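You operate a simulated robot arm through the tools that you are given. There is no shell and no other tool.

The job below is to be done with a simulated robot arm. You get a single attempt, and the scene is never put back.

JOB
Fetch the yellow socket from the spares drawer and tighten both end bolts.
Fine: silver and white plate bolt; the socket ends on its post, the drawer shut. Set down upright: yellow socket.

Only the result counts: the job must be done as asked and must still hold three seconds after the hand-in. Knocking over, shifting, dropping, spilling or breaking anything else fails it.

ROBOT AND FRAMES
A 6-joint arm with a two-finger gripper, fixed in place. Base frame: the origin is at the foot of the arm, x ahead of it, y to its left, z up. Lengths are in mm, angles in rad, forces in N, time in s.
Its first joint turns from -2.897 to 2.897 rad. Payload 2.45 kg.
Tool frame: the origin (TCP) lies between the finger pads and is the grasp point; the fingertips stand 20 mm ahead of it; z points along the fingers, y is the line along which they close. Largest opening 140 mm; the body of the gripper starts 168 mm behind the TCP.
Orientation is that of the tool frame in the base frame, as a unit quaternion [w, x, y, z]. With the fingers straight down and closing along the base's y, the tool's x points along the base's -x, its y along +y and its z along -z.

CONTROLS
- The arm moves only by the tool send_rows. Its argument "targets" is a list of rows, each a list of 6 numbers: the shift along the tool's x, y, z in cm, then the turn, a rotation vector about the tool's x, y, z in rad. In form: [[dx, dy, dz, ax, ay, az], ...]. A call has 1 to 20 rows; each row shifts and turns the commanded pose from where the row before left it, along the tool's axes as they then stand. "claw" is the opening in per cent of the stroke, from 0 (shut) to 100 (fully open), set as the call begins (left out, the last holds). Rows are played at 5 a second. More than 50 mm and 0.15 rad between two rows, or a gripper value outside its range, and nothing of the call is played. Where a pose cannot be reached the arm comes as near as it can. A force on the tool above 40 N (or 10 N above the force at the start of the call, whichever is more), or a blocked arm, ends the call early, and 0.2 s more pass. The fingers move at their own pace (about 45 mm/s each) and stop on an object; they squeeze with about 28 N. The grip force told is the motor's: it shows also when the fingers shut on nothing. Time passes only in rows, and 0.2 s behind the last, so rows that do not move let the fingers close. The reply holds the time, the measured pose of the TCP, the force on the tool along the base axes, the opening and the grip force, in the units named above and with some noise, with the torque about the TCP (base axes, N m) and any sound that the robot's microphone picked up.
- Cameras (640 x 400 px; columns grow to the right, rows downward): "scene" is fixed at [400.4, -500, 1596.4]; the picture's right is [0.73, -0.69, 0.00], its down [-0.47, -0.50, -0.72] and it looks along [0.50, 0.53, -0.69] (base axes); focal length 313 px, centre (320, 200). "wrist" rides on the gripper at [78, 11, -209] in the tool frame; the picture's right is [-0.14, 0.99, 0.00], its down [-0.92, -0.13, -0.37] and it looks along [-0.36, -0.05, 0.93] (tool axes); focal length 280 px, centre (320, 200). There is no depth. A picture from a camera that has moved, and an enlarged one, comes with that camera's place and axes in the base frame and with its lens.
- grab_frame(camera): a new picture of that camera. It takes no simulated time.
- enlarge(camera, box): a new picture of the part [left, top, right, bottom] of that camera's present view, enlarged. It takes no simulated time.
- hand_in(): hands the job in; it is judged then, once.

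Nothing tells you positions but the pictures and the camera data. Unless the task says otherwise, let go and move clear before handing in.

The tools are called as name(argument=value, ...) on one line, values as JSON. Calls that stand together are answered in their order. send_rows: Moves the arm, as the interface text tells. Its arguments: {"type":"object","properties":{"targets":{"type":"array"},"claw":{"type":"number"}},"required":["targets"]} The other tools are called the same way: grab_frame (camera) takes a picture; enlarge (camera, box) takes an enlarged picture of a part of a camera's view; hand_in () hands the job in.

At the start:

```text
clock: 0.0
position: [592.0, 302.8, 1155.7]
tcp_rot: [0.001, 0.0, 1.0, 0.0]
contact_force: [-1.2, 0.5, -0.8]
torque: [-0.01, 0.0, -0.02]
opening: 139.9
grip_force: 0.1
```

scene: 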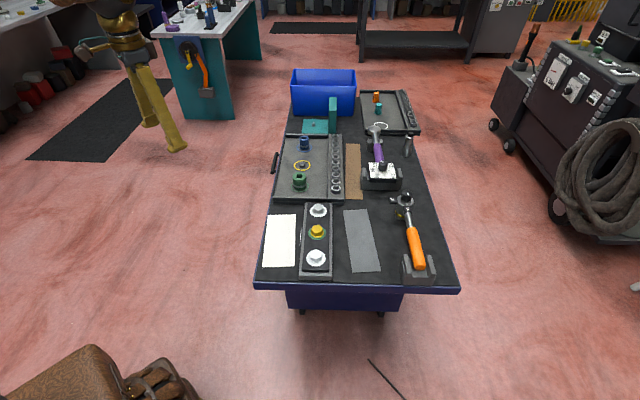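
wrist: 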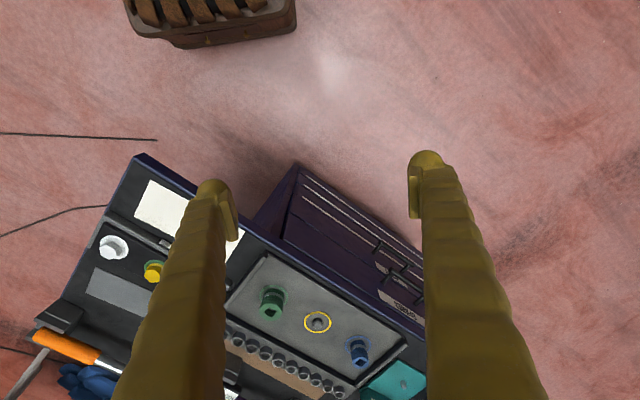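

I see a cart with a tray holding a green socket, an empty yellow-ringed post and a blue socket, plus a plate with three bolts (white, yellow, white), ratchets and a drawer cart. I'll look closer before any move.

enlarge(camera="scene", box=[250, 120, 350, 200])

enlarge(camera="scene", box=[250, 190, 350, 290])

enlarge(camera="scene", box=[340, 120, 460, 290])

enlarge(camera="scene", box=[280, 60, 430, 150])

enlarge(camera="wrist", box=[220, 150, 440, 400])

enlarge(camera="wrist", box=[20, 150, 240, 400])

```text
5.00 times, centred on (300, 160) of scene
camera zoom: at [400.4, -500.0, 1596.4], right [0.73, -0.69, 0.0], down [-0.47, -0.5, -0.72], along [0.5, 0.53, -0.69], focal length 1567 px, centre (420, 400)
```

zoom: 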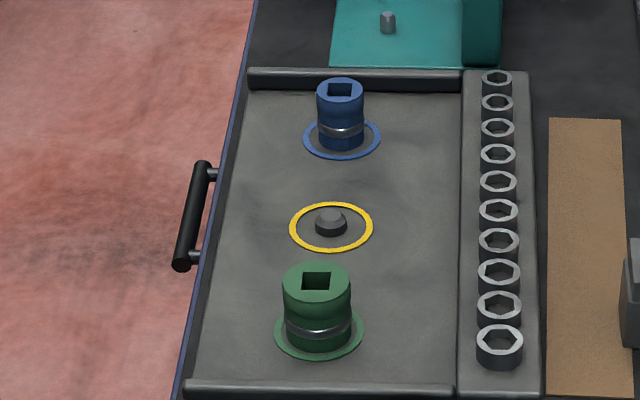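

```text
4.00 times, centred on (300, 240) of scene
camera zoom: at [400.4, -500.0, 1596.4], right [0.73, -0.69, 0.0], down [-0.47, -0.5, -0.72], along [0.5, 0.53, -0.69], focal length 1254 px, centre (400, 40)
```

zoom: 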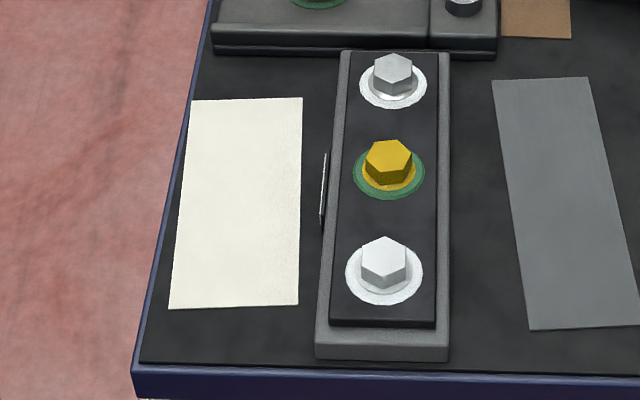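

```text
2.35 times, centred on (400, 205) of scene
camera zoom: at [400.4, -500.0, 1596.4], right [0.73, -0.69, 0.0], down [-0.47, -0.5, -0.72], along [0.5, 0.53, -0.69], focal length 737 px, centre (132, 188)
```

zoom: 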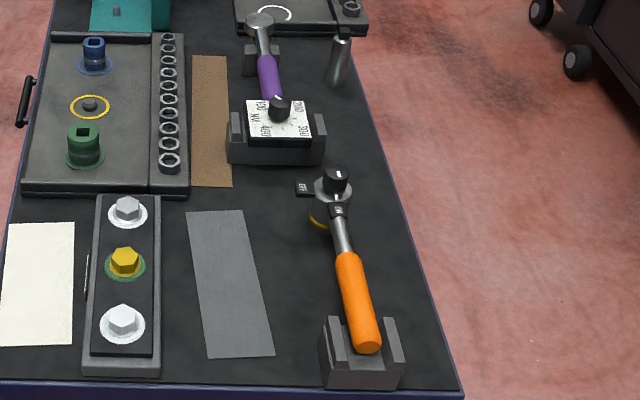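

```text
4.27 times, centred on (355, 105) of scene
camera zoom: at [400.4, -500.0, 1596.4], right [0.73, -0.69, 0.0], down [-0.47, -0.5, -0.72], along [0.5, 0.53, -0.69], focal length 1337 px, centre (171, 605)
```

zoom: 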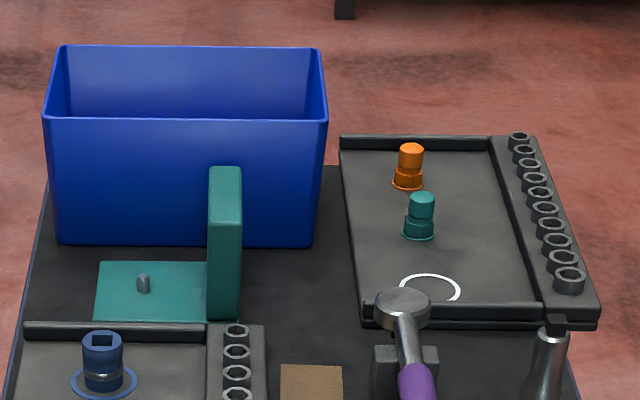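

```text
1.60 times, centred on (330, 275) of wrist
camera zoom: at [513.8, 313.7, 1364.1], right [0.14, 0.99, 0.0], down [0.92, -0.13, 0.37], along [0.37, -0.05, -0.93], focal length 449 px, centre (304, 80)
```

zoom: 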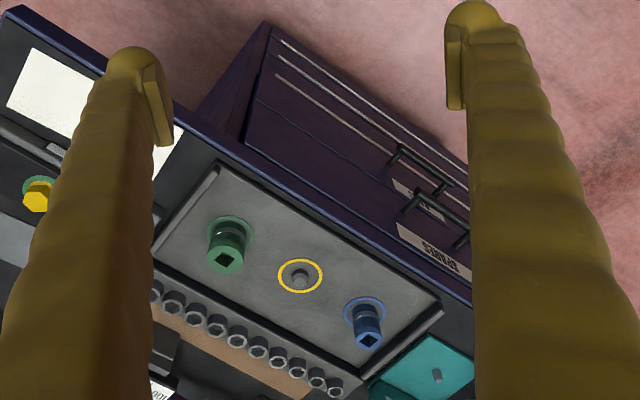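

```text
1.60 times, centred on (130, 275) of wrist
camera zoom: at [513.8, 313.7, 1364.1], right [0.14, 0.99, 0.0], down [0.92, -0.13, 0.37], along [0.37, -0.05, -0.93], focal length 449 px, centre (624, 80)
```

zoom: 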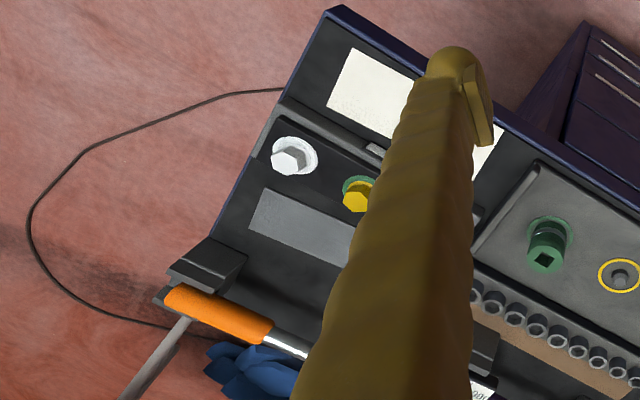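

The bench is turned about 45° to my base, with the yellow-ringed post near (1005, 240), the bolts from about (744, -121) to (878, 13), and drawer handles on the side facing the arm. I'm taking closer pictures of the labels, tools and drawer fronts.

enlarge(camera="scene", box=[355, 115, 415, 195])

enlarge(camera="scene", box=[380, 185, 440, 285])

enlarge(camera="wrist", box=[340, 220, 430, 310])

enlarge(camera="scene", box=[255, 270, 465, 330])

enlarge(camera="scene", box=[295, 200, 340, 280])

enlarge(camera="scene", box=[260, 140, 310, 200])

```text
5.00 times, centred on (385, 155) of scene
camera zoom: at [400.4, -500.0, 1596.4], right [0.73, -0.69, 0.0], down [-0.47, -0.5, -0.72], along [0.5, 0.53, -0.69], focal length 1567 px, centre (-5, 425)
```

zoom: 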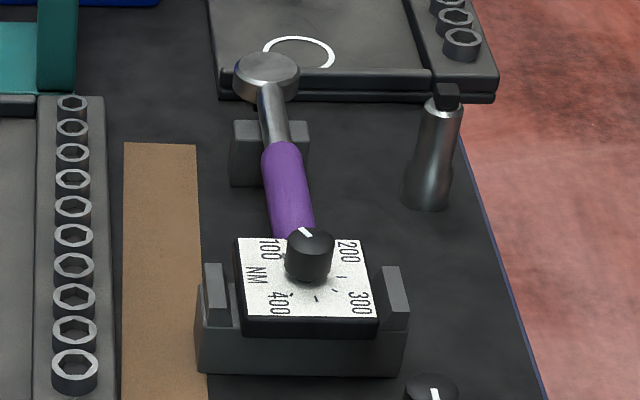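

```text
4.00 times, centred on (410, 235) of scene
camera zoom: at [400.4, -500.0, 1596.4], right [0.73, -0.69, 0.0], down [-0.47, -0.5, -0.72], along [0.5, 0.53, -0.69], focal length 1254 px, centre (-40, 60)
```

zoom: 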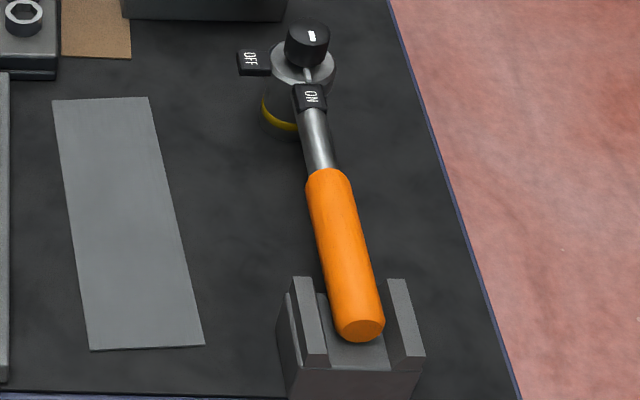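

```text
4.44 times, centred on (385, 265) of wrist
camera zoom: at [513.8, 313.7, 1364.1], right [0.14, 0.99, 0.0], down [0.92, -0.13, 0.37], along [0.37, -0.05, -0.93], focal length 1246 px, centre (31, -89)
```

zoom: 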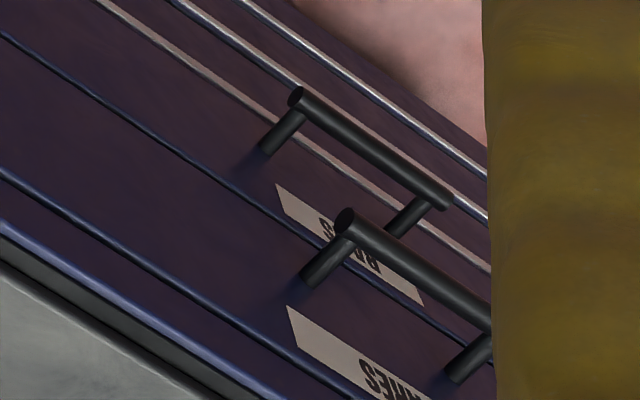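

```text
3.05 times, centred on (360, 300) of scene
camera zoom: at [400.4, -500.0, 1596.4], right [0.73, -0.69, 0.0], down [-0.47, -0.5, -0.72], along [0.5, 0.53, -0.69], focal length 955 px, centre (198, -105)
```

zoom: 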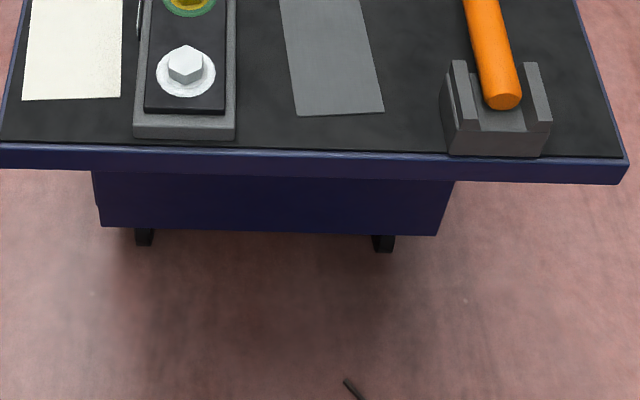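

```text
5.00 times, centred on (318, 240) of scene
camera zoom: at [400.4, -500.0, 1596.4], right [0.73, -0.69, 0.0], down [-0.47, -0.5, -0.72], along [0.5, 0.53, -0.69], focal length 1567 px, centre (332, 0)
```

zoom: 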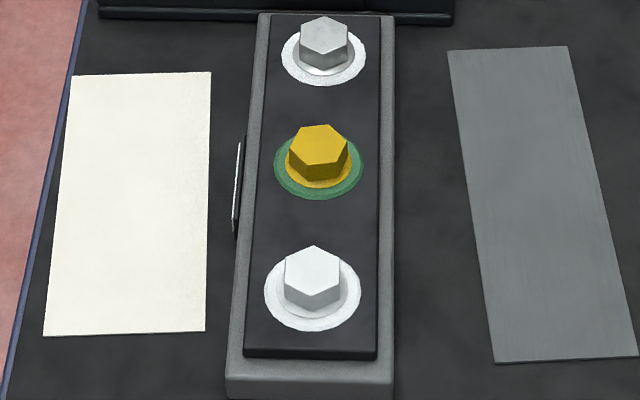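

```text
6.67 times, centred on (285, 170) of scene
camera zoom: at [400.4, -500.0, 1596.4], right [0.73, -0.69, 0.0], down [-0.47, -0.5, -0.72], along [0.5, 0.53, -0.69], focal length 2089 px, centre (553, 400)
```

zoom: 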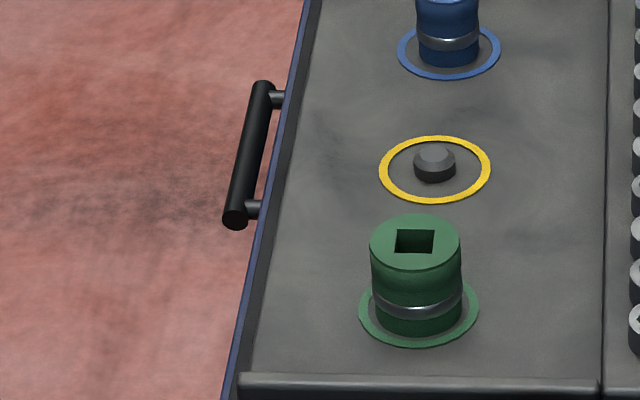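

The top drawer reads "SPARES", with its handle near (1045, 489, 724). The plate carries a label on the side facing the arm, and there are an orange ratchet and a purple torque wrench with a dial. I'm enlarging the label and tool details next.

enlarge(camera="wrist", box=[140, 220, 190, 260])

enlarge(camera="wrist", box=[380, 260, 430, 320])

enlarge(camera="scene", box=[385, 185, 420, 225])

enlarge(camera="scene", box=[360, 150, 405, 195])

enlarge(camera="wrist", box=[40, 310, 140, 400])

enlarge(camera="scene", box=[260, 205, 300, 275])

```text
10.00 times, centred on (165, 240) of wrist
camera zoom: at [513.8, 313.7, 1364.1], right [0.14, 0.99, 0.0], down [0.92, -0.13, 0.37], along [0.37, -0.05, -0.93], focal length 2804 px, centre (1870, -200)
```

zoom: 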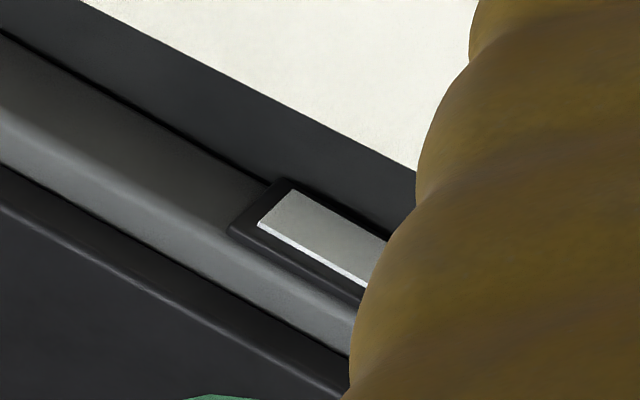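

```text
6.67 times, centred on (405, 290) of wrist
camera zoom: at [513.8, 313.7, 1364.1], right [0.14, 0.99, 0.0], down [0.92, -0.13, 0.37], along [0.37, -0.05, -0.93], focal length 1869 px, centre (-247, -400)
```

zoom: 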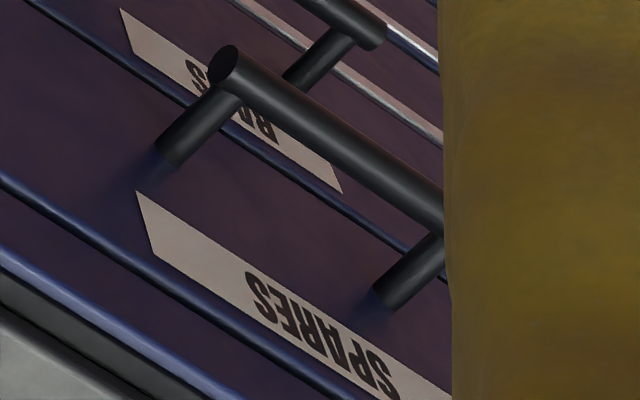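

```text
10.00 times, centred on (402, 205) of scene
camera zoom: at [400.4, -500.0, 1596.4], right [0.73, -0.69, 0.0], down [-0.47, -0.5, -0.72], along [0.5, 0.53, -0.69], focal length 3134 px, centre (-505, 150)
```

zoom: 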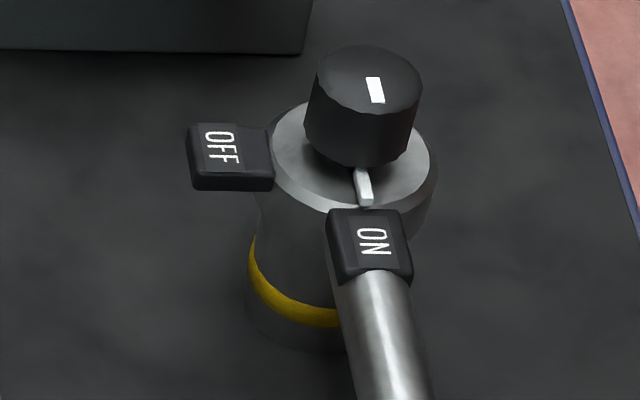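

```text
8.89 times, centred on (382, 172) of scene
camera zoom: at [400.4, -500.0, 1596.4], right [0.73, -0.69, 0.0], down [-0.47, -0.5, -0.72], along [0.5, 0.53, -0.69], focal length 2786 px, centre (-236, 444)
```

zoom: 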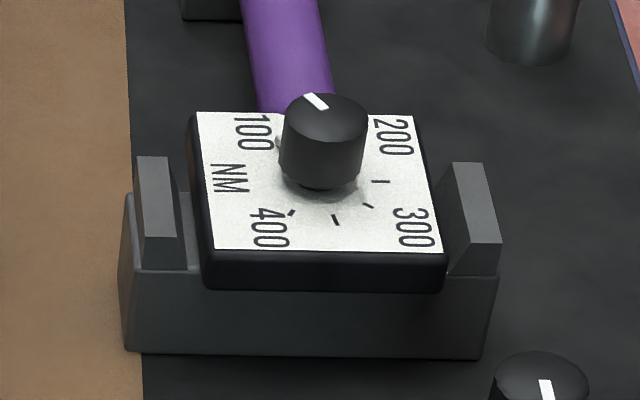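

```text
4.44 times, centred on (90, 355) of wrist
camera zoom: at [513.8, 313.7, 1364.1], right [0.14, 0.99, 0.0], down [0.92, -0.13, 0.37], along [0.37, -0.05, -0.93], focal length 1246 px, centre (1342, -489)
```

zoom: 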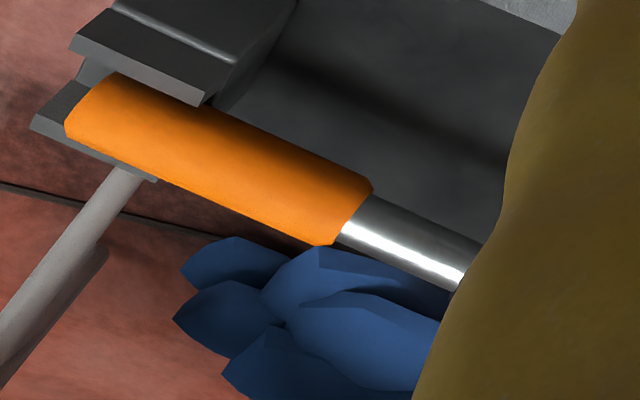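

```text
5.71 times, centred on (280, 240) of scene
camera zoom: at [400.4, -500.0, 1596.4], right [0.73, -0.69, 0.0], down [-0.47, -0.5, -0.72], along [0.5, 0.53, -0.69], focal length 1791 px, centre (549, -29)
```

zoom: 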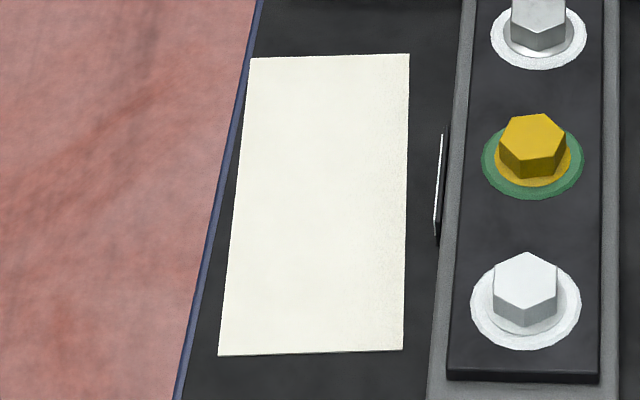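

The plate's side label should give a torque or hint, so I'm turning the tool to face the side of the bench and moving down to read it.

send_rows(targets=[[0, 0, 0, 0, 0, 0.15], [0, 0, 0, 0, 0, 0.15], [0, 0, 0, 0, 0, 0.15], [0, 0, 0, 0, 0, 0.15], [0, 0, 0, 0, 0, 0.15], [0, 0, 0, 0, 0, 0.025], [-3.1, -1.35, 2.38, 0, 0, 0], [-3.1, -1.35, 2.38, 0, 0, 0], [-3.1, -1.35, 2.38, 0, 0, 0], [-3.1, -1.35, 2.38, 0, 0, 0], [-3.1, -1.35, 2.38, 0, 0, 0], [-3.1, -1.35, 2.38, 0, 0, 0], [-3.1, -1.35, 2.0, 0, 0, 0], [-3.1, -1.35, 2.0, 0, 0, 0], [-3.1, -1.35, 2.0, 0, 0, 0], [0, 0, 0, 0, -0.145, 0], [0, 0, 0, 0, -0.145, 0], [0, 0, 0, 0, -0.145, 0]])

grab_frame(camera="wrist")

grab_frame(camera="scene")

```text
clock: 3.8
position: [706.5, 20.8, 952.2]
tcp_rot: [0.201, 0.368, 0.904, -0.081]
contact_force: [1.0, 0.3, -0.3]
torque: [-0.01, -0.01, 0.02]
opening: 140.0
grip_force: 0.1
```

```text
taken
camera wrist: at [599.9, 140.4, 1108.2], right [0.78, 0.62, 0.06], down [0.4, -0.57, 0.72], along [0.48, -0.54, -0.69], focal length 280 px, centre (320, 200)
```

wrist: 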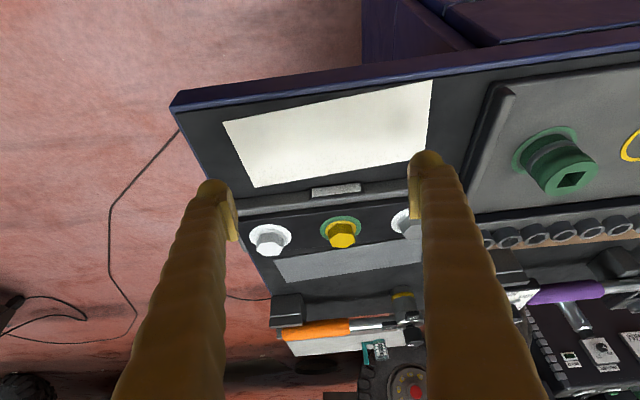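

```text
taken
```

scene: 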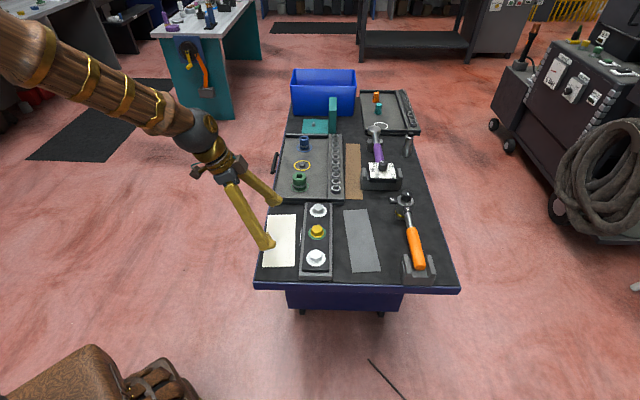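

The arm reached that pose, and the label is now at the middle of the wrist view. I'm enlarging it and the orange ratchet.

enlarge(camera="wrist", box=[300, 175, 370, 205])

enlarge(camera="wrist", box=[240, 170, 420, 270])

enlarge(camera="wrist", box=[260, 280, 440, 400])

enlarge(camera="wrist", box=[220, 75, 440, 195])

enlarge(camera="wrist", box=[480, 240, 640, 400])

```text
9.14 times, centred on (335, 190) of wrist
camera zoom: at [599.9, 140.4, 1108.2], right [0.78, 0.62, 0.06], down [0.4, -0.57, 0.72], along [0.48, -0.54, -0.69], focal length 2564 px, centre (183, 291)
```

zoom: 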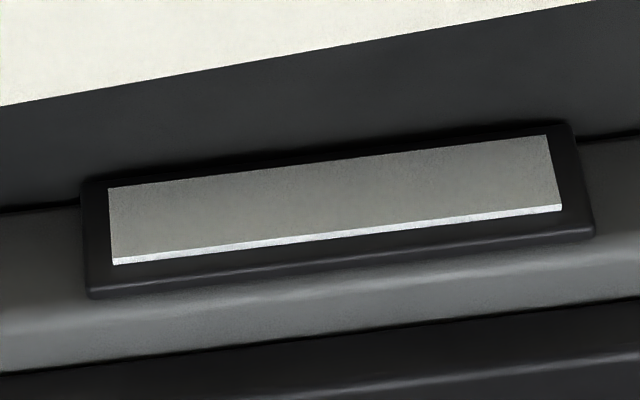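

```text
3.56 times, centred on (330, 220) of wrist
camera zoom: at [599.9, 140.4, 1108.2], right [0.78, 0.62, 0.06], down [0.4, -0.57, 0.72], along [0.48, -0.54, -0.69], focal length 997 px, centre (284, 129)
```

zoom: 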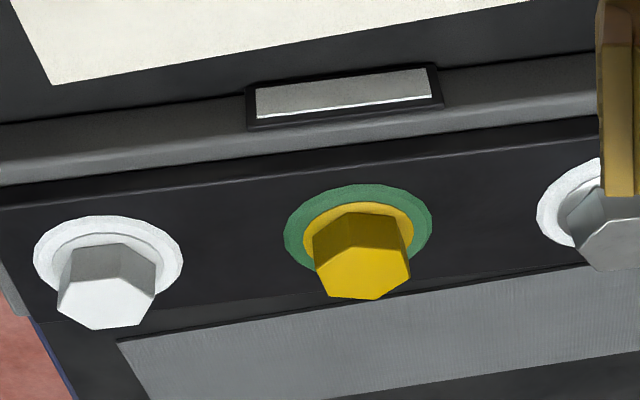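

```text
3.33 times, centred on (350, 340) of wrist
camera zoom: at [599.9, 140.4, 1108.2], right [0.78, 0.62, 0.06], down [0.4, -0.57, 0.72], along [0.48, -0.54, -0.69], focal length 935 px, centre (220, -267)
```

zoom: 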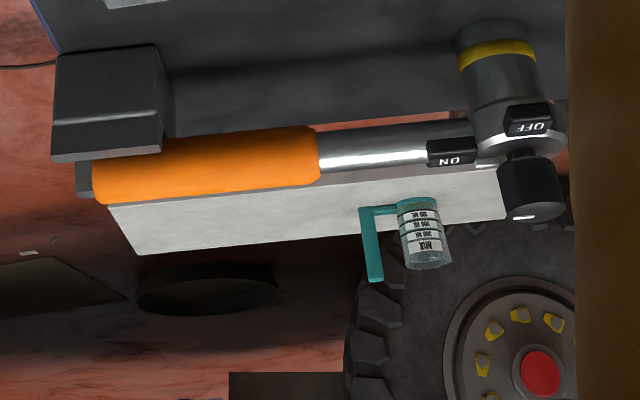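

```text
2.91 times, centred on (330, 135) of wrist
camera zoom: at [599.9, 140.4, 1108.2], right [0.78, 0.62, 0.06], down [0.4, -0.57, 0.72], along [0.48, -0.54, -0.69], focal length 816 px, centre (291, 389)
```

zoom: 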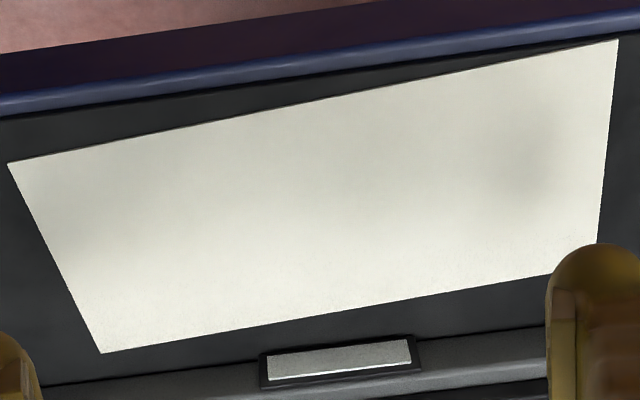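

```text
2.50 times, centred on (560, 320) of wrist
camera zoom: at [599.9, 140.4, 1108.2], right [0.78, 0.62, 0.06], down [0.4, -0.57, 0.72], along [0.48, -0.54, -0.69], focal length 701 px, centre (-280, -100)
```

zoom: 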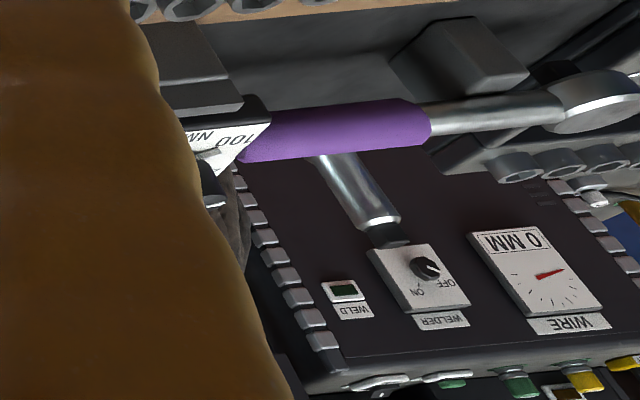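

The plate's side panel is blank, like a dark display. The orange ratchet has a yellow band and its selector points to ON. Next I'm going upright, raising and turning toward the SPARES drawer handle.

send_rows(targets=[[0, 0, 0, 0, 0.145, 0], [0, 0, 0, 0, 0.145, 0], [0, 0, 0, 0, 0.145, 0], [0, 0, -4.5, 0, 0, 0], [0, 0, -4.5, 0, 0, 0], [0, 0, -4.5, 0, 0, -0.15], [0, 0, 0, 0, 0, -0.15], [0, 0, 0, 0, 0, -0.15], [0, 0, 0, 0, 0, -0.15], [0, 0, 0, 0, 0, -0.15], [0, 0, 0, 0, 0, -0.15], [0, 0, 0, 0, 0, -0.15], [0, 0, 0, 0, 0, -0.15], [0, 0, 0, 0, 0, -0.15], [0, 0, 0, 0, 0, -0.15], [0, 0, 0, 0, 0, -0.071]])

grab_frame(camera="wrist")

```text
clock: 7.2
position: [706.4, 21.5, 1087.1]
tcp_rot: [0.001, -0.389, 0.921, 0.0]
contact_force: [0.6, -0.2, 0.7]
torque: [0.02, -0.02, 0.03]
opening: 140.0
grip_force: 0.0
```

```text
taken
camera wrist: at [643.8, -26.9, 1296.1], right [-0.61, 0.79, 0.0], down [0.73, 0.57, 0.37], along [0.29, 0.23, -0.93], focal length 280 px, centre (320, 200)
```

wrist: 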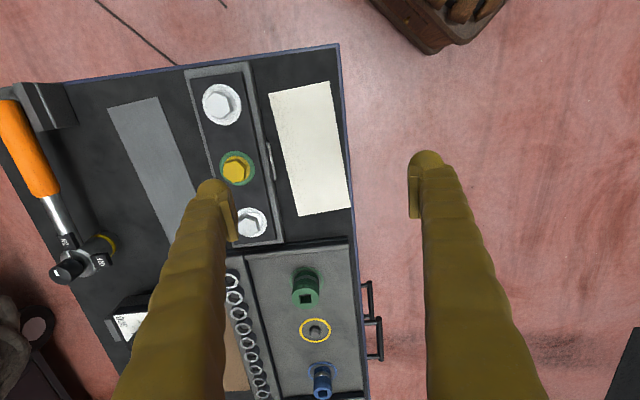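

The wrist view now runs along the bench, with the drawer handles in sight on the right edge. I'm enlarging to measure the bench angle and handle.

enlarge(camera="wrist", box=[300, 260, 420, 400])

enlarge(camera="wrist", box=[180, 60, 360, 260])

enlarge(camera="wrist", box=[0, 90, 140, 300])

```text
2.86 times, centred on (360, 330) of wrist
camera zoom: at [643.8, -26.9, 1296.1], right [-0.61, 0.79, 0.0], down [0.73, 0.57, 0.37], along [0.29, 0.23, -0.93], focal length 801 px, centre (206, -171)
```

zoom: 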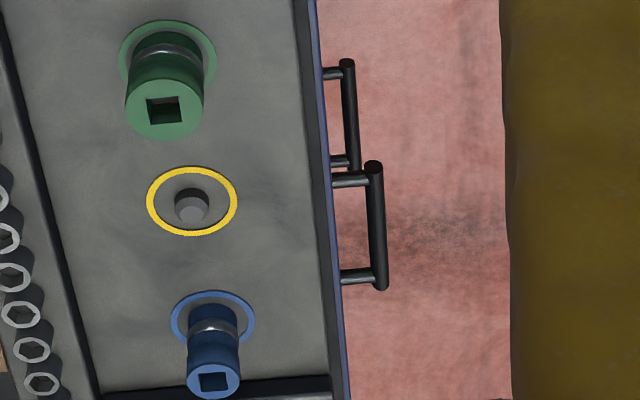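

```text
2.00 times, centred on (270, 160) of wrist
camera zoom: at [643.8, -26.9, 1296.1], right [-0.61, 0.79, 0.0], down [0.73, 0.57, 0.37], along [0.29, 0.23, -0.93], focal length 561 px, centre (420, 280)
```

zoom: 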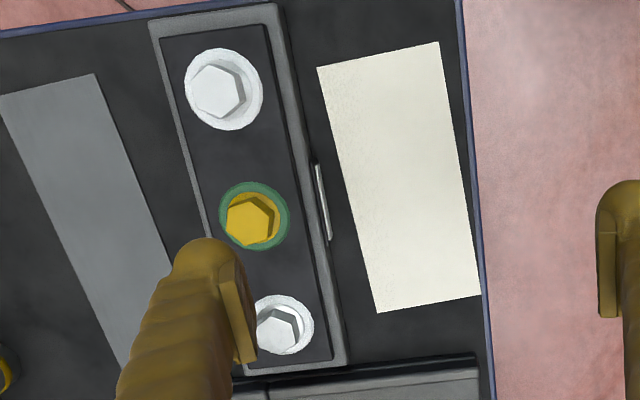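

```text
1.90 times, centred on (70, 195) of wrist
camera zoom: at [643.8, -26.9, 1296.1], right [-0.61, 0.79, 0.0], down [0.73, 0.57, 0.37], along [0.29, 0.23, -0.93], focal length 534 px, centre (796, 210)
```

zoom: 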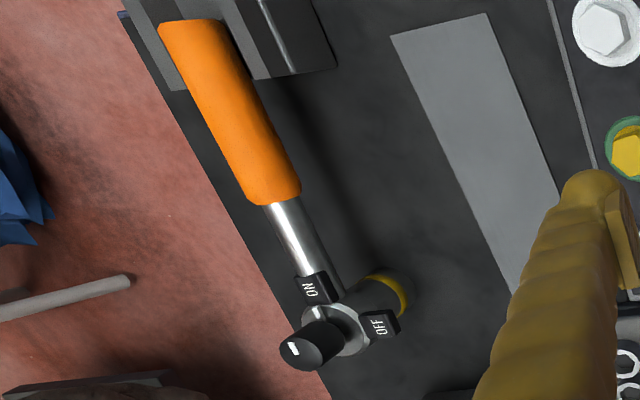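

The bench axis is at 45° and the SPARES handle bar runs from about (990, 441) to (1099, 550) at z≈724. I'm moving toward it and tilting the tool outward to gain reach, still well above everything.

send_rows(targets=[[-4.2, 1.39, 0.37, 0, 0, 0.0], [-4.2, 1.39, 0.37, 0, 0, 0], [-4.2, 1.39, 0.37, 0, 0, 0], [-4.2, 1.39, 0.37, 0, 0, 0], [-4.2, 1.39, 0.37, 0, 0, 0], [-4.2, 1.39, 0.37, 0, 0, 0], [-4.2, 1.39, 0.37, 0, 0, 0], [-4.2, 1.39, 0.37, 0, 0, 0], [-4.2, 1.39, 0.37, 0, 0, 0], [-4.2, 1.39, 0.37, 0, 0, 0], [0, 0, 0, 0, -0.125, 0], [0, 0, 0, 0, -0.125, 0], [0, 0, 0, 0, -0.125, 0], [0, 0, 0, 0, -0.125, 0]])

grab_frame(camera="wrist")

grab_frame(camera="scene")

```text
clock: 10.2
position: [901.3, 417.8, 1051.5]
tcp_rot: [0.229, -0.376, 0.893, 0.097]
contact_force: [0.0, -0.1, 0.4]
torque: [-0.03, 0.02, 0.03]
opening: 140.0
grip_force: 0.0
```

```text
taken
camera wrist: at [775.5, 304.8, 1196.7], right [-0.62, 0.78, 0.07], down [0.53, 0.36, 0.77], along [0.57, 0.51, -0.64], focal length 280 px, centre (320, 200)
```

wrist: 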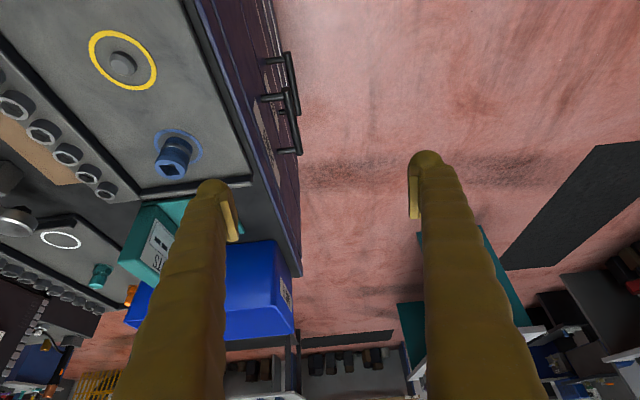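

```text
taken
```

scene: 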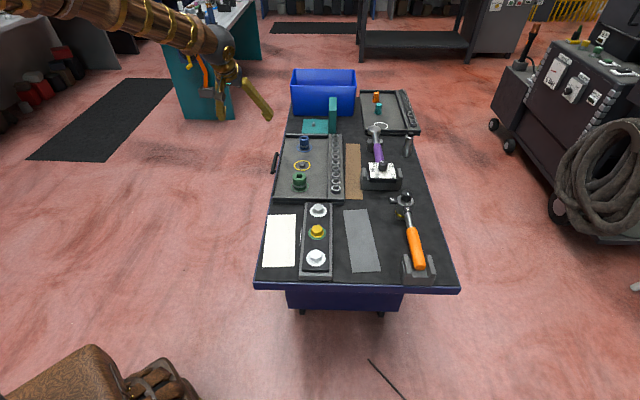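

The arm takes the tilted pose fine. I'm zooming in on the teal fixture with writing and on the drawer fronts.

enlarge(camera="wrist", box=[110, 190, 210, 290])

enlarge(camera="wrist", box=[220, 30, 320, 180])

enlarge(camera="wrist", box=[0, 180, 140, 330])

enlarge(camera="wrist", box=[80, 20, 220, 190])

```text
4.00 times, centred on (160, 240) of wrist
camera zoom: at [775.5, 304.8, 1196.7], right [-0.62, 0.78, 0.07], down [0.53, 0.36, 0.77], along [0.57, 0.51, -0.64], focal length 1122 px, centre (960, 40)
```

zoom: 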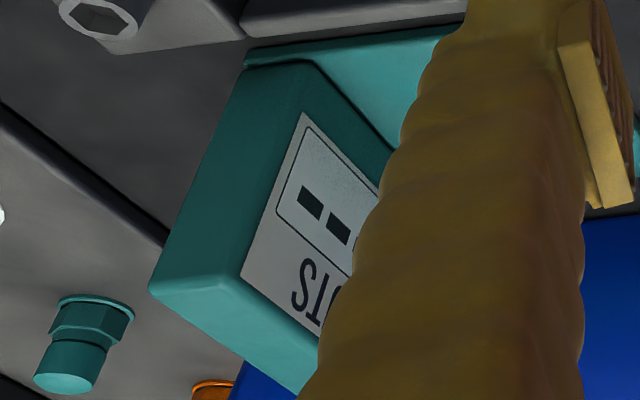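

```text
2.67 times, centred on (270, 105) of wrist
camera zoom: at [775.5, 304.8, 1196.7], right [-0.62, 0.78, 0.07], down [0.53, 0.36, 0.77], along [0.57, 0.51, -0.64], focal length 748 px, centre (453, 453)
```

zoom: 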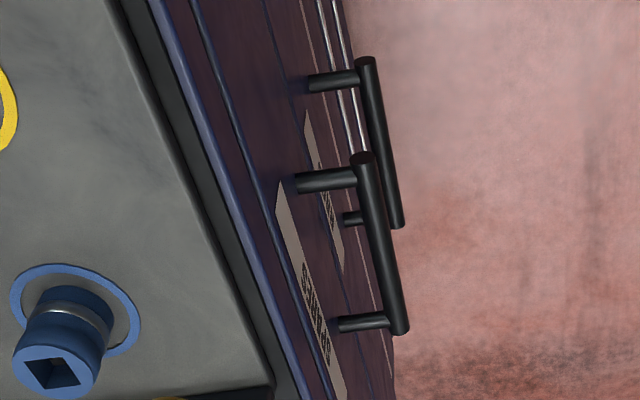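

```text
2.67 times, centred on (70, 255) of wrist
camera zoom: at [775.5, 304.8, 1196.7], right [-0.62, 0.78, 0.07], down [0.53, 0.36, 0.77], along [0.57, 0.51, -0.64], focal length 748 px, centre (987, 53)
```

zoom: 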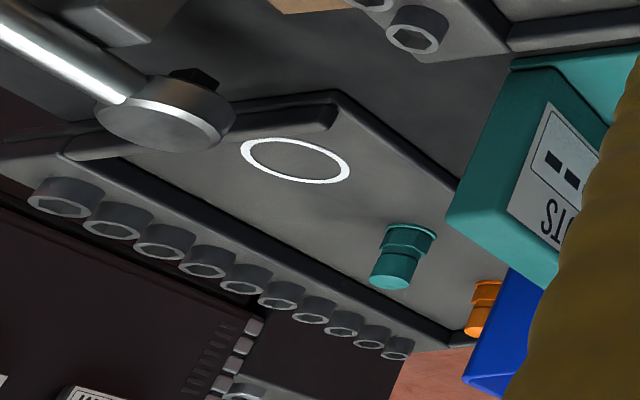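

```text
2.35 times, centred on (150, 105) of wrist
camera zoom: at [775.5, 304.8, 1196.7], right [-0.62, 0.78, 0.07], down [0.53, 0.36, 0.77], along [0.57, 0.51, -0.64], focal length 660 px, centre (720, 424)
```

zoom: 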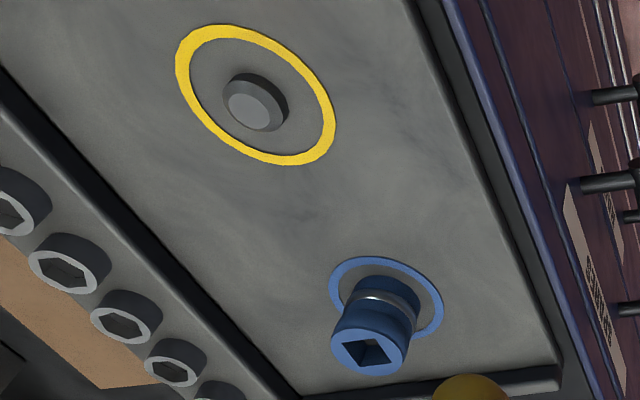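

The teal stand looks like an indicator ("...LTS", maybe BOLTS) and the SPARES handle is clear to hook. I'm moving to hover above the handle with the inner finger meant to go between bar and drawer face.

send_rows(targets=[[-0.42, -0.04, 4.6, 0, 0, 0], [-0.42, -0.04, 4.6, 0, 0, 0], [-0.42, -0.04, 4.6, 0, 0, 0], [-0.42, -0.04, 4.6, 0, 0, 0], [-0.42, -0.04, 3.6, 0, 0, 0]])

grab_frame(camera="wrist")

grab_frame(camera="scene")

```text
clock: 11.4
position: [992.2, 504.9, 869.4]
tcp_rot: [0.23, -0.375, 0.893, 0.096]
contact_force: [-0.1, 0.6, 0.3]
torque: [-0.05, 0.01, -0.01]
opening: 140.0
grip_force: 0.1
```

```text
taken
camera wrist: at [866.2, 392.4, 1014.5], right [-0.62, 0.78, 0.07], down [0.53, 0.36, 0.77], along [0.57, 0.51, -0.64], focal length 280 px, centre (320, 200)
```

wrist: 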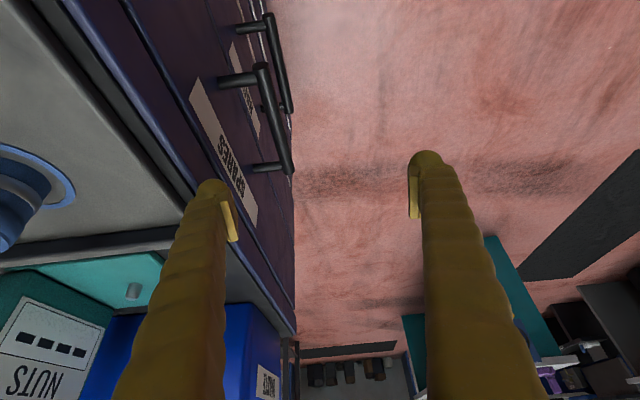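

```text
taken
```

scene: 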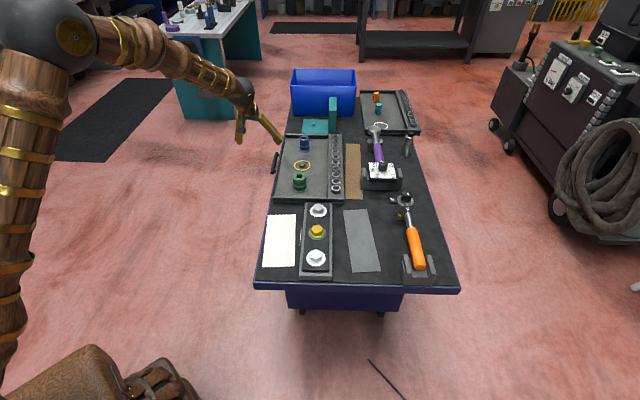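

I'm lowering the inner finger into the gap between the handle bar and the drawer face.

send_rows(targets=[[-1.26, 0.44, 0.69, 0, 0, 0], [1.46, 0, 2.66, 0, 0, 0], [1.46, 0, 2.66, 0, 0, 0], [1.46, 0, 2.66, 0, 0, 0], [1.46, 0, 2.66, 0, 0, 0], [1.46, 0, 2.66, 0, 0, 0]])

grab_frame(camera="wrist")

enlarge(camera="scene", box=[200, 80, 320, 200])

```text
clock: 12.8
position: [998.0, 518.7, 717.8]
tcp_rot: [0.228, -0.376, 0.893, 0.096]
contact_force: [0.3, 0.5, 0.0]
torque: [0.01, 0.01, 0.03]
opening: 140.0
grip_force: 0.0
```

```text
taken
camera wrist: at [872.1, 406.3, 863.0], right [-0.62, 0.78, 0.07], down [0.53, 0.36, 0.77], along [0.57, 0.51, -0.64], focal length 280 px, centre (320, 200)
```

wrist: 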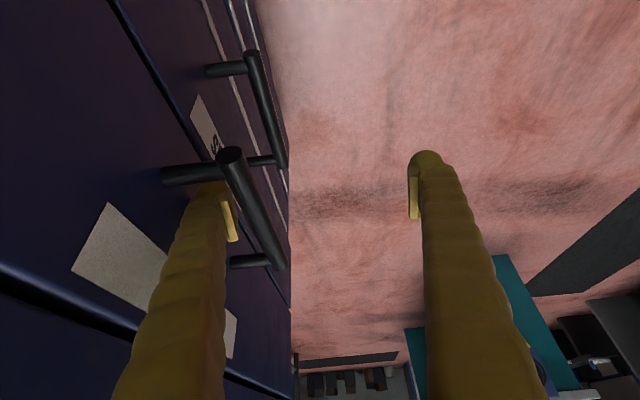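

```text
3.33 times, centred on (260, 140) of scene
camera zoom: at [400.4, -500.0, 1596.4], right [0.73, -0.69, 0.0], down [-0.47, -0.5, -0.72], along [0.5, 0.53, -0.69], focal length 1045 px, centre (520, 400)
```

zoom: 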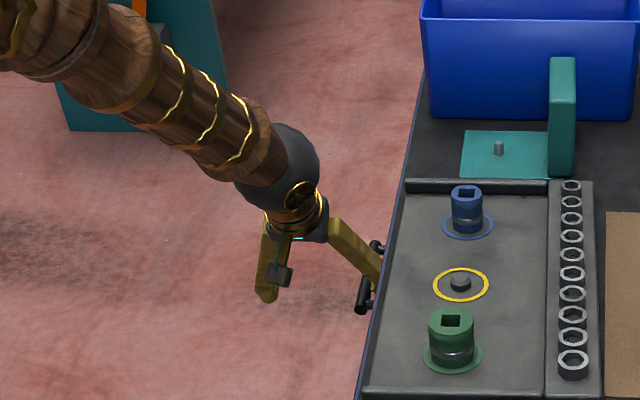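

The inner finger is behind the handle bar with no contact yet. I'm pulling outward along the drawer's slide.

send_rows(targets=[[0, 1.0, 0, 0, 0, 0], [0, 1.0, 0, 0, 0, 0], [0, 1.0, 0, 0, 0, 0], [0, 1.5, 0, 0, 0, 0], [0, 1.5, 0, 0, 0, 0], [0, 1.5, 0, 0, 0, 0]])

grab_frame(camera="wrist")

enlarge(camera="scene", box=[200, 80, 320, 200])

```text
clock: 14.2
position: [942.8, 570.3, 715.4]
tcp_rot: [0.229, -0.375, 0.893, 0.097]
contact_force: [-0.4, -0.1, 0.0]
torque: [0.01, 0.04, -0.02]
opening: 140.1
grip_force: 0.0
```

```text
taken
camera wrist: at [817.3, 458.5, 861.7], right [-0.62, 0.78, 0.07], down [0.53, 0.36, 0.77], along [0.57, 0.51, -0.64], focal length 280 px, centre (320, 200)
```

wrist: 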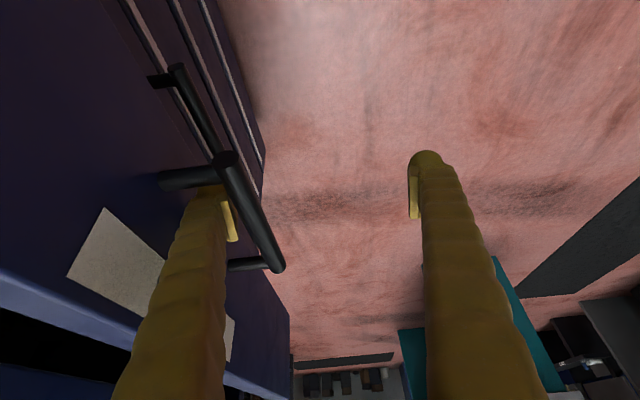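

```text
3.33 times, centred on (260, 140) of scene
camera zoom: at [400.4, -500.0, 1596.4], right [0.73, -0.69, 0.0], down [-0.47, -0.5, -0.72], along [0.5, 0.53, -0.69], focal length 1045 px, centre (520, 400)
```

zoom: 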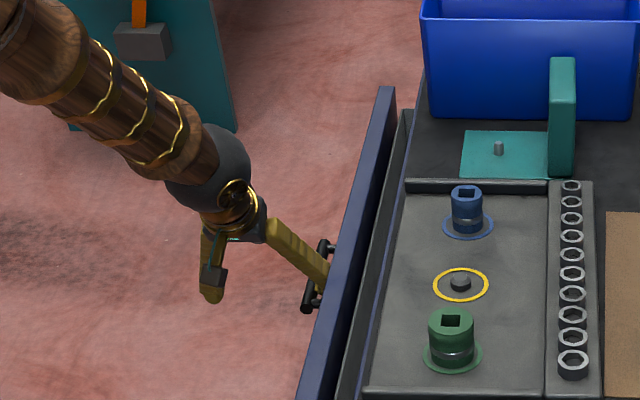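

The drawer is sliding easily, about 6 cm open. I'm pulling it further.

send_rows(targets=[[0, 1.5, 0, 0, 0, 0], [0, 2.0, 0, 0, 0, 0], [0, 2.0, 0, 0, 0, 0], [0, 2.0, 0, 0, 0, 0], [0, 2.0, 0, 0, 0, 0], [0, 1.5, 0, 0, 0, 0], [0, 1.0, 0, 0, 0, 0], [0, 0.5, 0, 0, 0, 0]])

grab_frame(camera="wrist")

grab_frame(camera="scene")

enlarge(camera="scene", box=[200, 80, 320, 240])

```text
clock: 16.0
position: [852.7, 658.7, 715.2]
tcp_rot: [0.228, -0.375, 0.893, 0.096]
contact_force: [0.2, 0.3, 0.2]
torque: [-0.04, -0.04, 0.04]
opening: 140.0
grip_force: 0.1
```

```text
taken
camera wrist: at [728.2, 545.7, 862.1], right [-0.62, 0.78, 0.07], down [0.53, 0.36, 0.77], along [0.57, 0.51, -0.64], focal length 280 px, centre (320, 200)
```

wrist: 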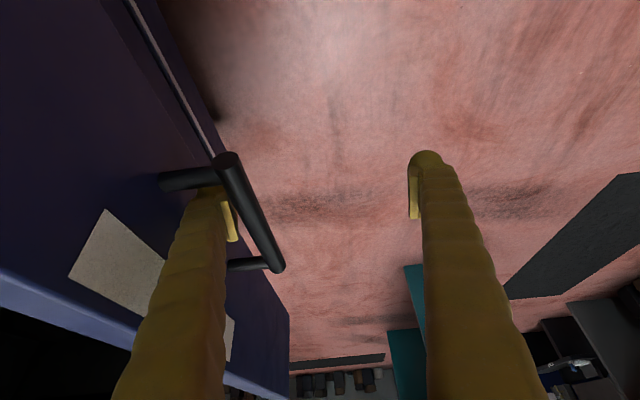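

```text
taken
```

scene: 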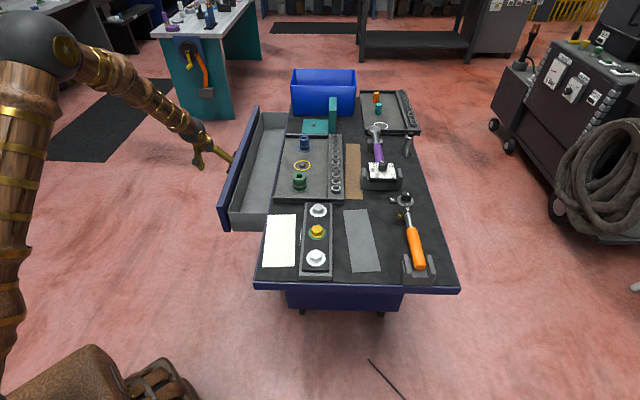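

```text
2.50 times, centred on (260, 160) of scene
camera zoom: at [400.4, -500.0, 1596.4], right [0.73, -0.69, 0.0], down [-0.47, -0.5, -0.72], along [0.5, 0.53, -0.69], focal length 783 px, centre (470, 300)
```

zoom: 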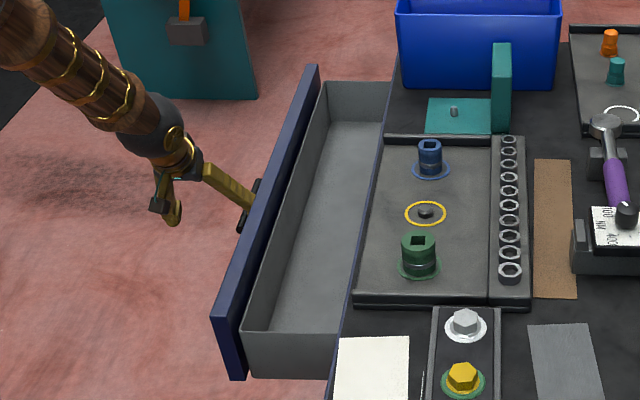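

The drawer is about 19 cm open, and the part I can see is empty so far. I'm pulling it further to bring the back into view.

send_rows(targets=[[0, 1.5, 0, 0, 0, 0], [0, 2.0, 0, 0, 0, 0], [0, 2.0, 0, 0, 0, 0], [0, 2.0, 0, 0, 0, 0], [0, 1.5, 0, 0, 0, 0], [0, 1.0, 0, 0, 0, 0]])

enlarge(camera="scene", box=[190, 80, 320, 240])

```text
clock: 17.4
position: [779.6, 728.1, 716.8]
tcp_rot: [0.229, -0.376, 0.893, 0.096]
contact_force: [-0.6, 0.6, 0.5]
torque: [-0.02, -0.02, -0.02]
opening: 140.1
grip_force: 0.0
```

```text
2.50 times, centred on (255, 160) of scene
camera zoom: at [400.4, -500.0, 1596.4], right [0.73, -0.69, 0.0], down [-0.47, -0.5, -0.72], along [0.5, 0.53, -0.69], focal length 783 px, centre (482, 300)
```

zoom: 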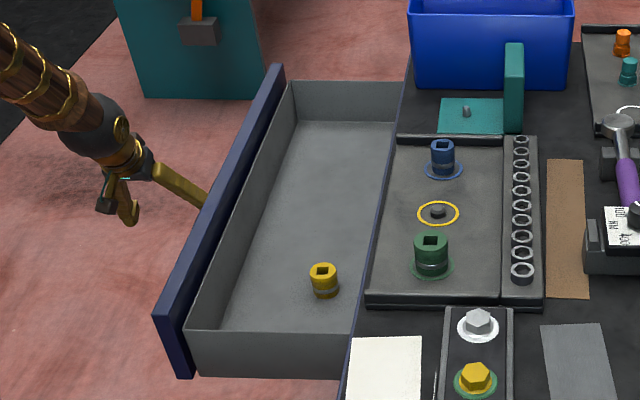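

The yellow socket is in view, standing upright near the close end of the drawer. I'm pulling a little more for clearance, then backing the finger out of the handle.

send_rows(targets=[[0, 1.0, 0, 0, 0, 0], [0, 1.5, 0, 0, 0, 0], [0, 1.5, 0, 0, 0, 0], [0, 0.5, 0, 0, 0, 0], [0, -0.3, 0, 0, 0, 0], [0, -0.5, 0, 0, 0, 0]])

enlarge(camera="scene", box=[190, 80, 320, 240])

grab_frame(camera="wrist")

```text
clock: 18.8
position: [755.3, 752.0, 716.8]
tcp_rot: [0.229, -0.375, 0.893, 0.096]
contact_force: [-0.3, 0.2, -0.3]
torque: [0.02, 0.0, -0.03]
opening: 140.4
grip_force: 0.0
```

```text
2.50 times, centred on (255, 160) of scene
camera zoom: at [400.4, -500.0, 1596.4], right [0.73, -0.69, 0.0], down [-0.47, -0.5, -0.72], along [0.5, 0.53, -0.69], focal length 783 px, centre (482, 300)
```

zoom: 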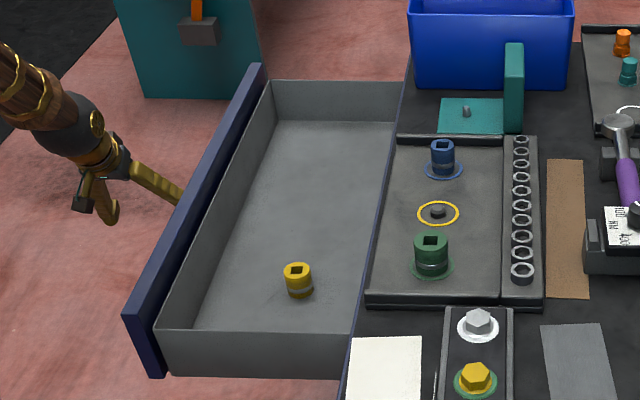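

```text
taken
camera wrist: at [628.9, 641.4, 862.8], right [-0.62, 0.78, 0.07], down [0.53, 0.36, 0.77], along [0.57, 0.51, -0.64], focal length 280 px, centre (320, 200)
```

wrist: 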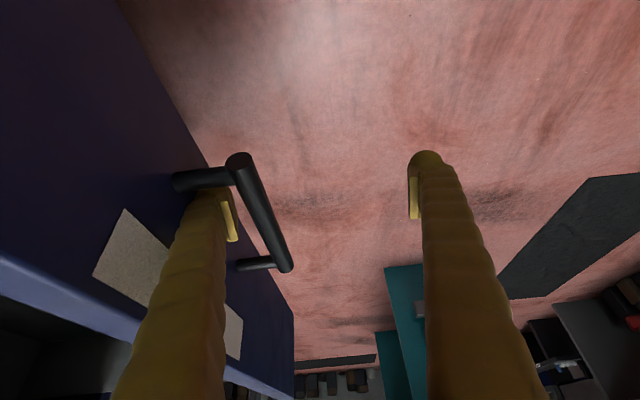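

The drawer is about 31 cm open and the socket sits near (857, 445). I'm lifting out of the handle, straightening the tool and moving above the socket for a look.

send_rows(targets=[[-1.95, 0, -3.55, 0, 0, 0], [-1.95, 0, -3.55, 0, 0, 0], [-1.95, 0, -3.55, 0, 0, 0], [-1.95, 0, -3.55, 0, 0, 0], [-1.95, 0, -3.55, 0, 0, 0], [-1.95, 0, -3.55, 0, 0, 0], [0, 0, 0, 0, 0.125, 0], [0, 0, 0, 0, 0.125, 0], [0, 0, 0, 0, 0.125, 0], [0, 0, 0, 0, 0.125, 0], [2.37, -3.58, 0.75, 0, 0, 0], [2.37, -3.58, 0.75, 0, 0, 0], [2.37, -3.58, 0.75, 0, 0, 0], [2.37, -3.58, 0.75, 0, 0, 0], [2.37, -3.58, 0.75, 0, 0, 0], [2.37, -3.58, 0.75, 0, 0, 0], [2.37, -3.58, 0.75, 0, 0, 0], [2.37, -3.58, 0.75, 0, 0, 0]])

grab_frame(camera="wrist")

grab_frame(camera="scene")

```text
clock: 22.6
position: [829.1, 418.0, 896.2]
tcp_rot: [0.001, -0.389, 0.921, 0.001]
contact_force: [0.4, 0.1, 0.1]
torque: [-0.01, -0.05, 0.01]
opening: 140.1
grip_force: 0.0
```

```text
taken
camera wrist: at [766.3, 369.5, 1107.4], right [-0.61, 0.79, 0.0], down [0.73, 0.57, 0.37], along [0.29, 0.23, -0.93], focal length 280 px, centre (320, 200)
```

wrist: 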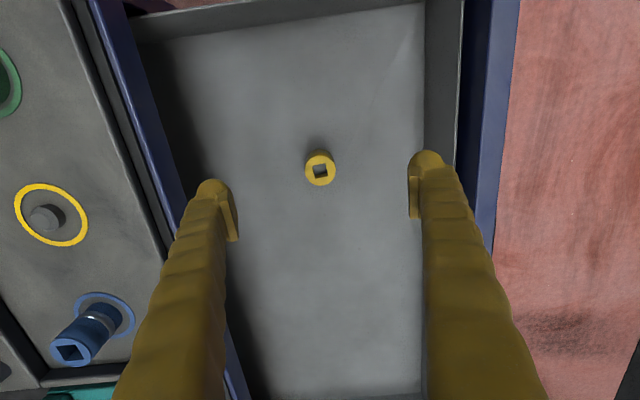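

```text
taken
```

scene: 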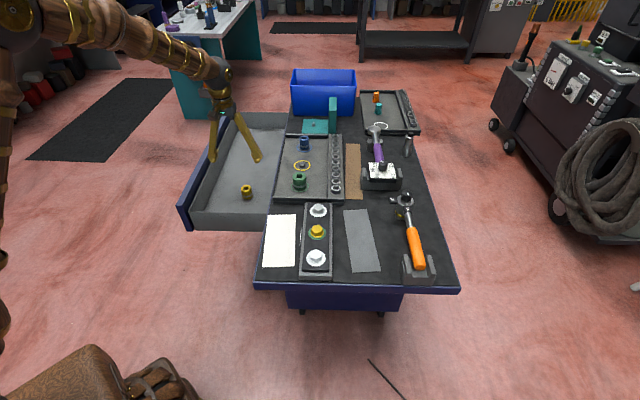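

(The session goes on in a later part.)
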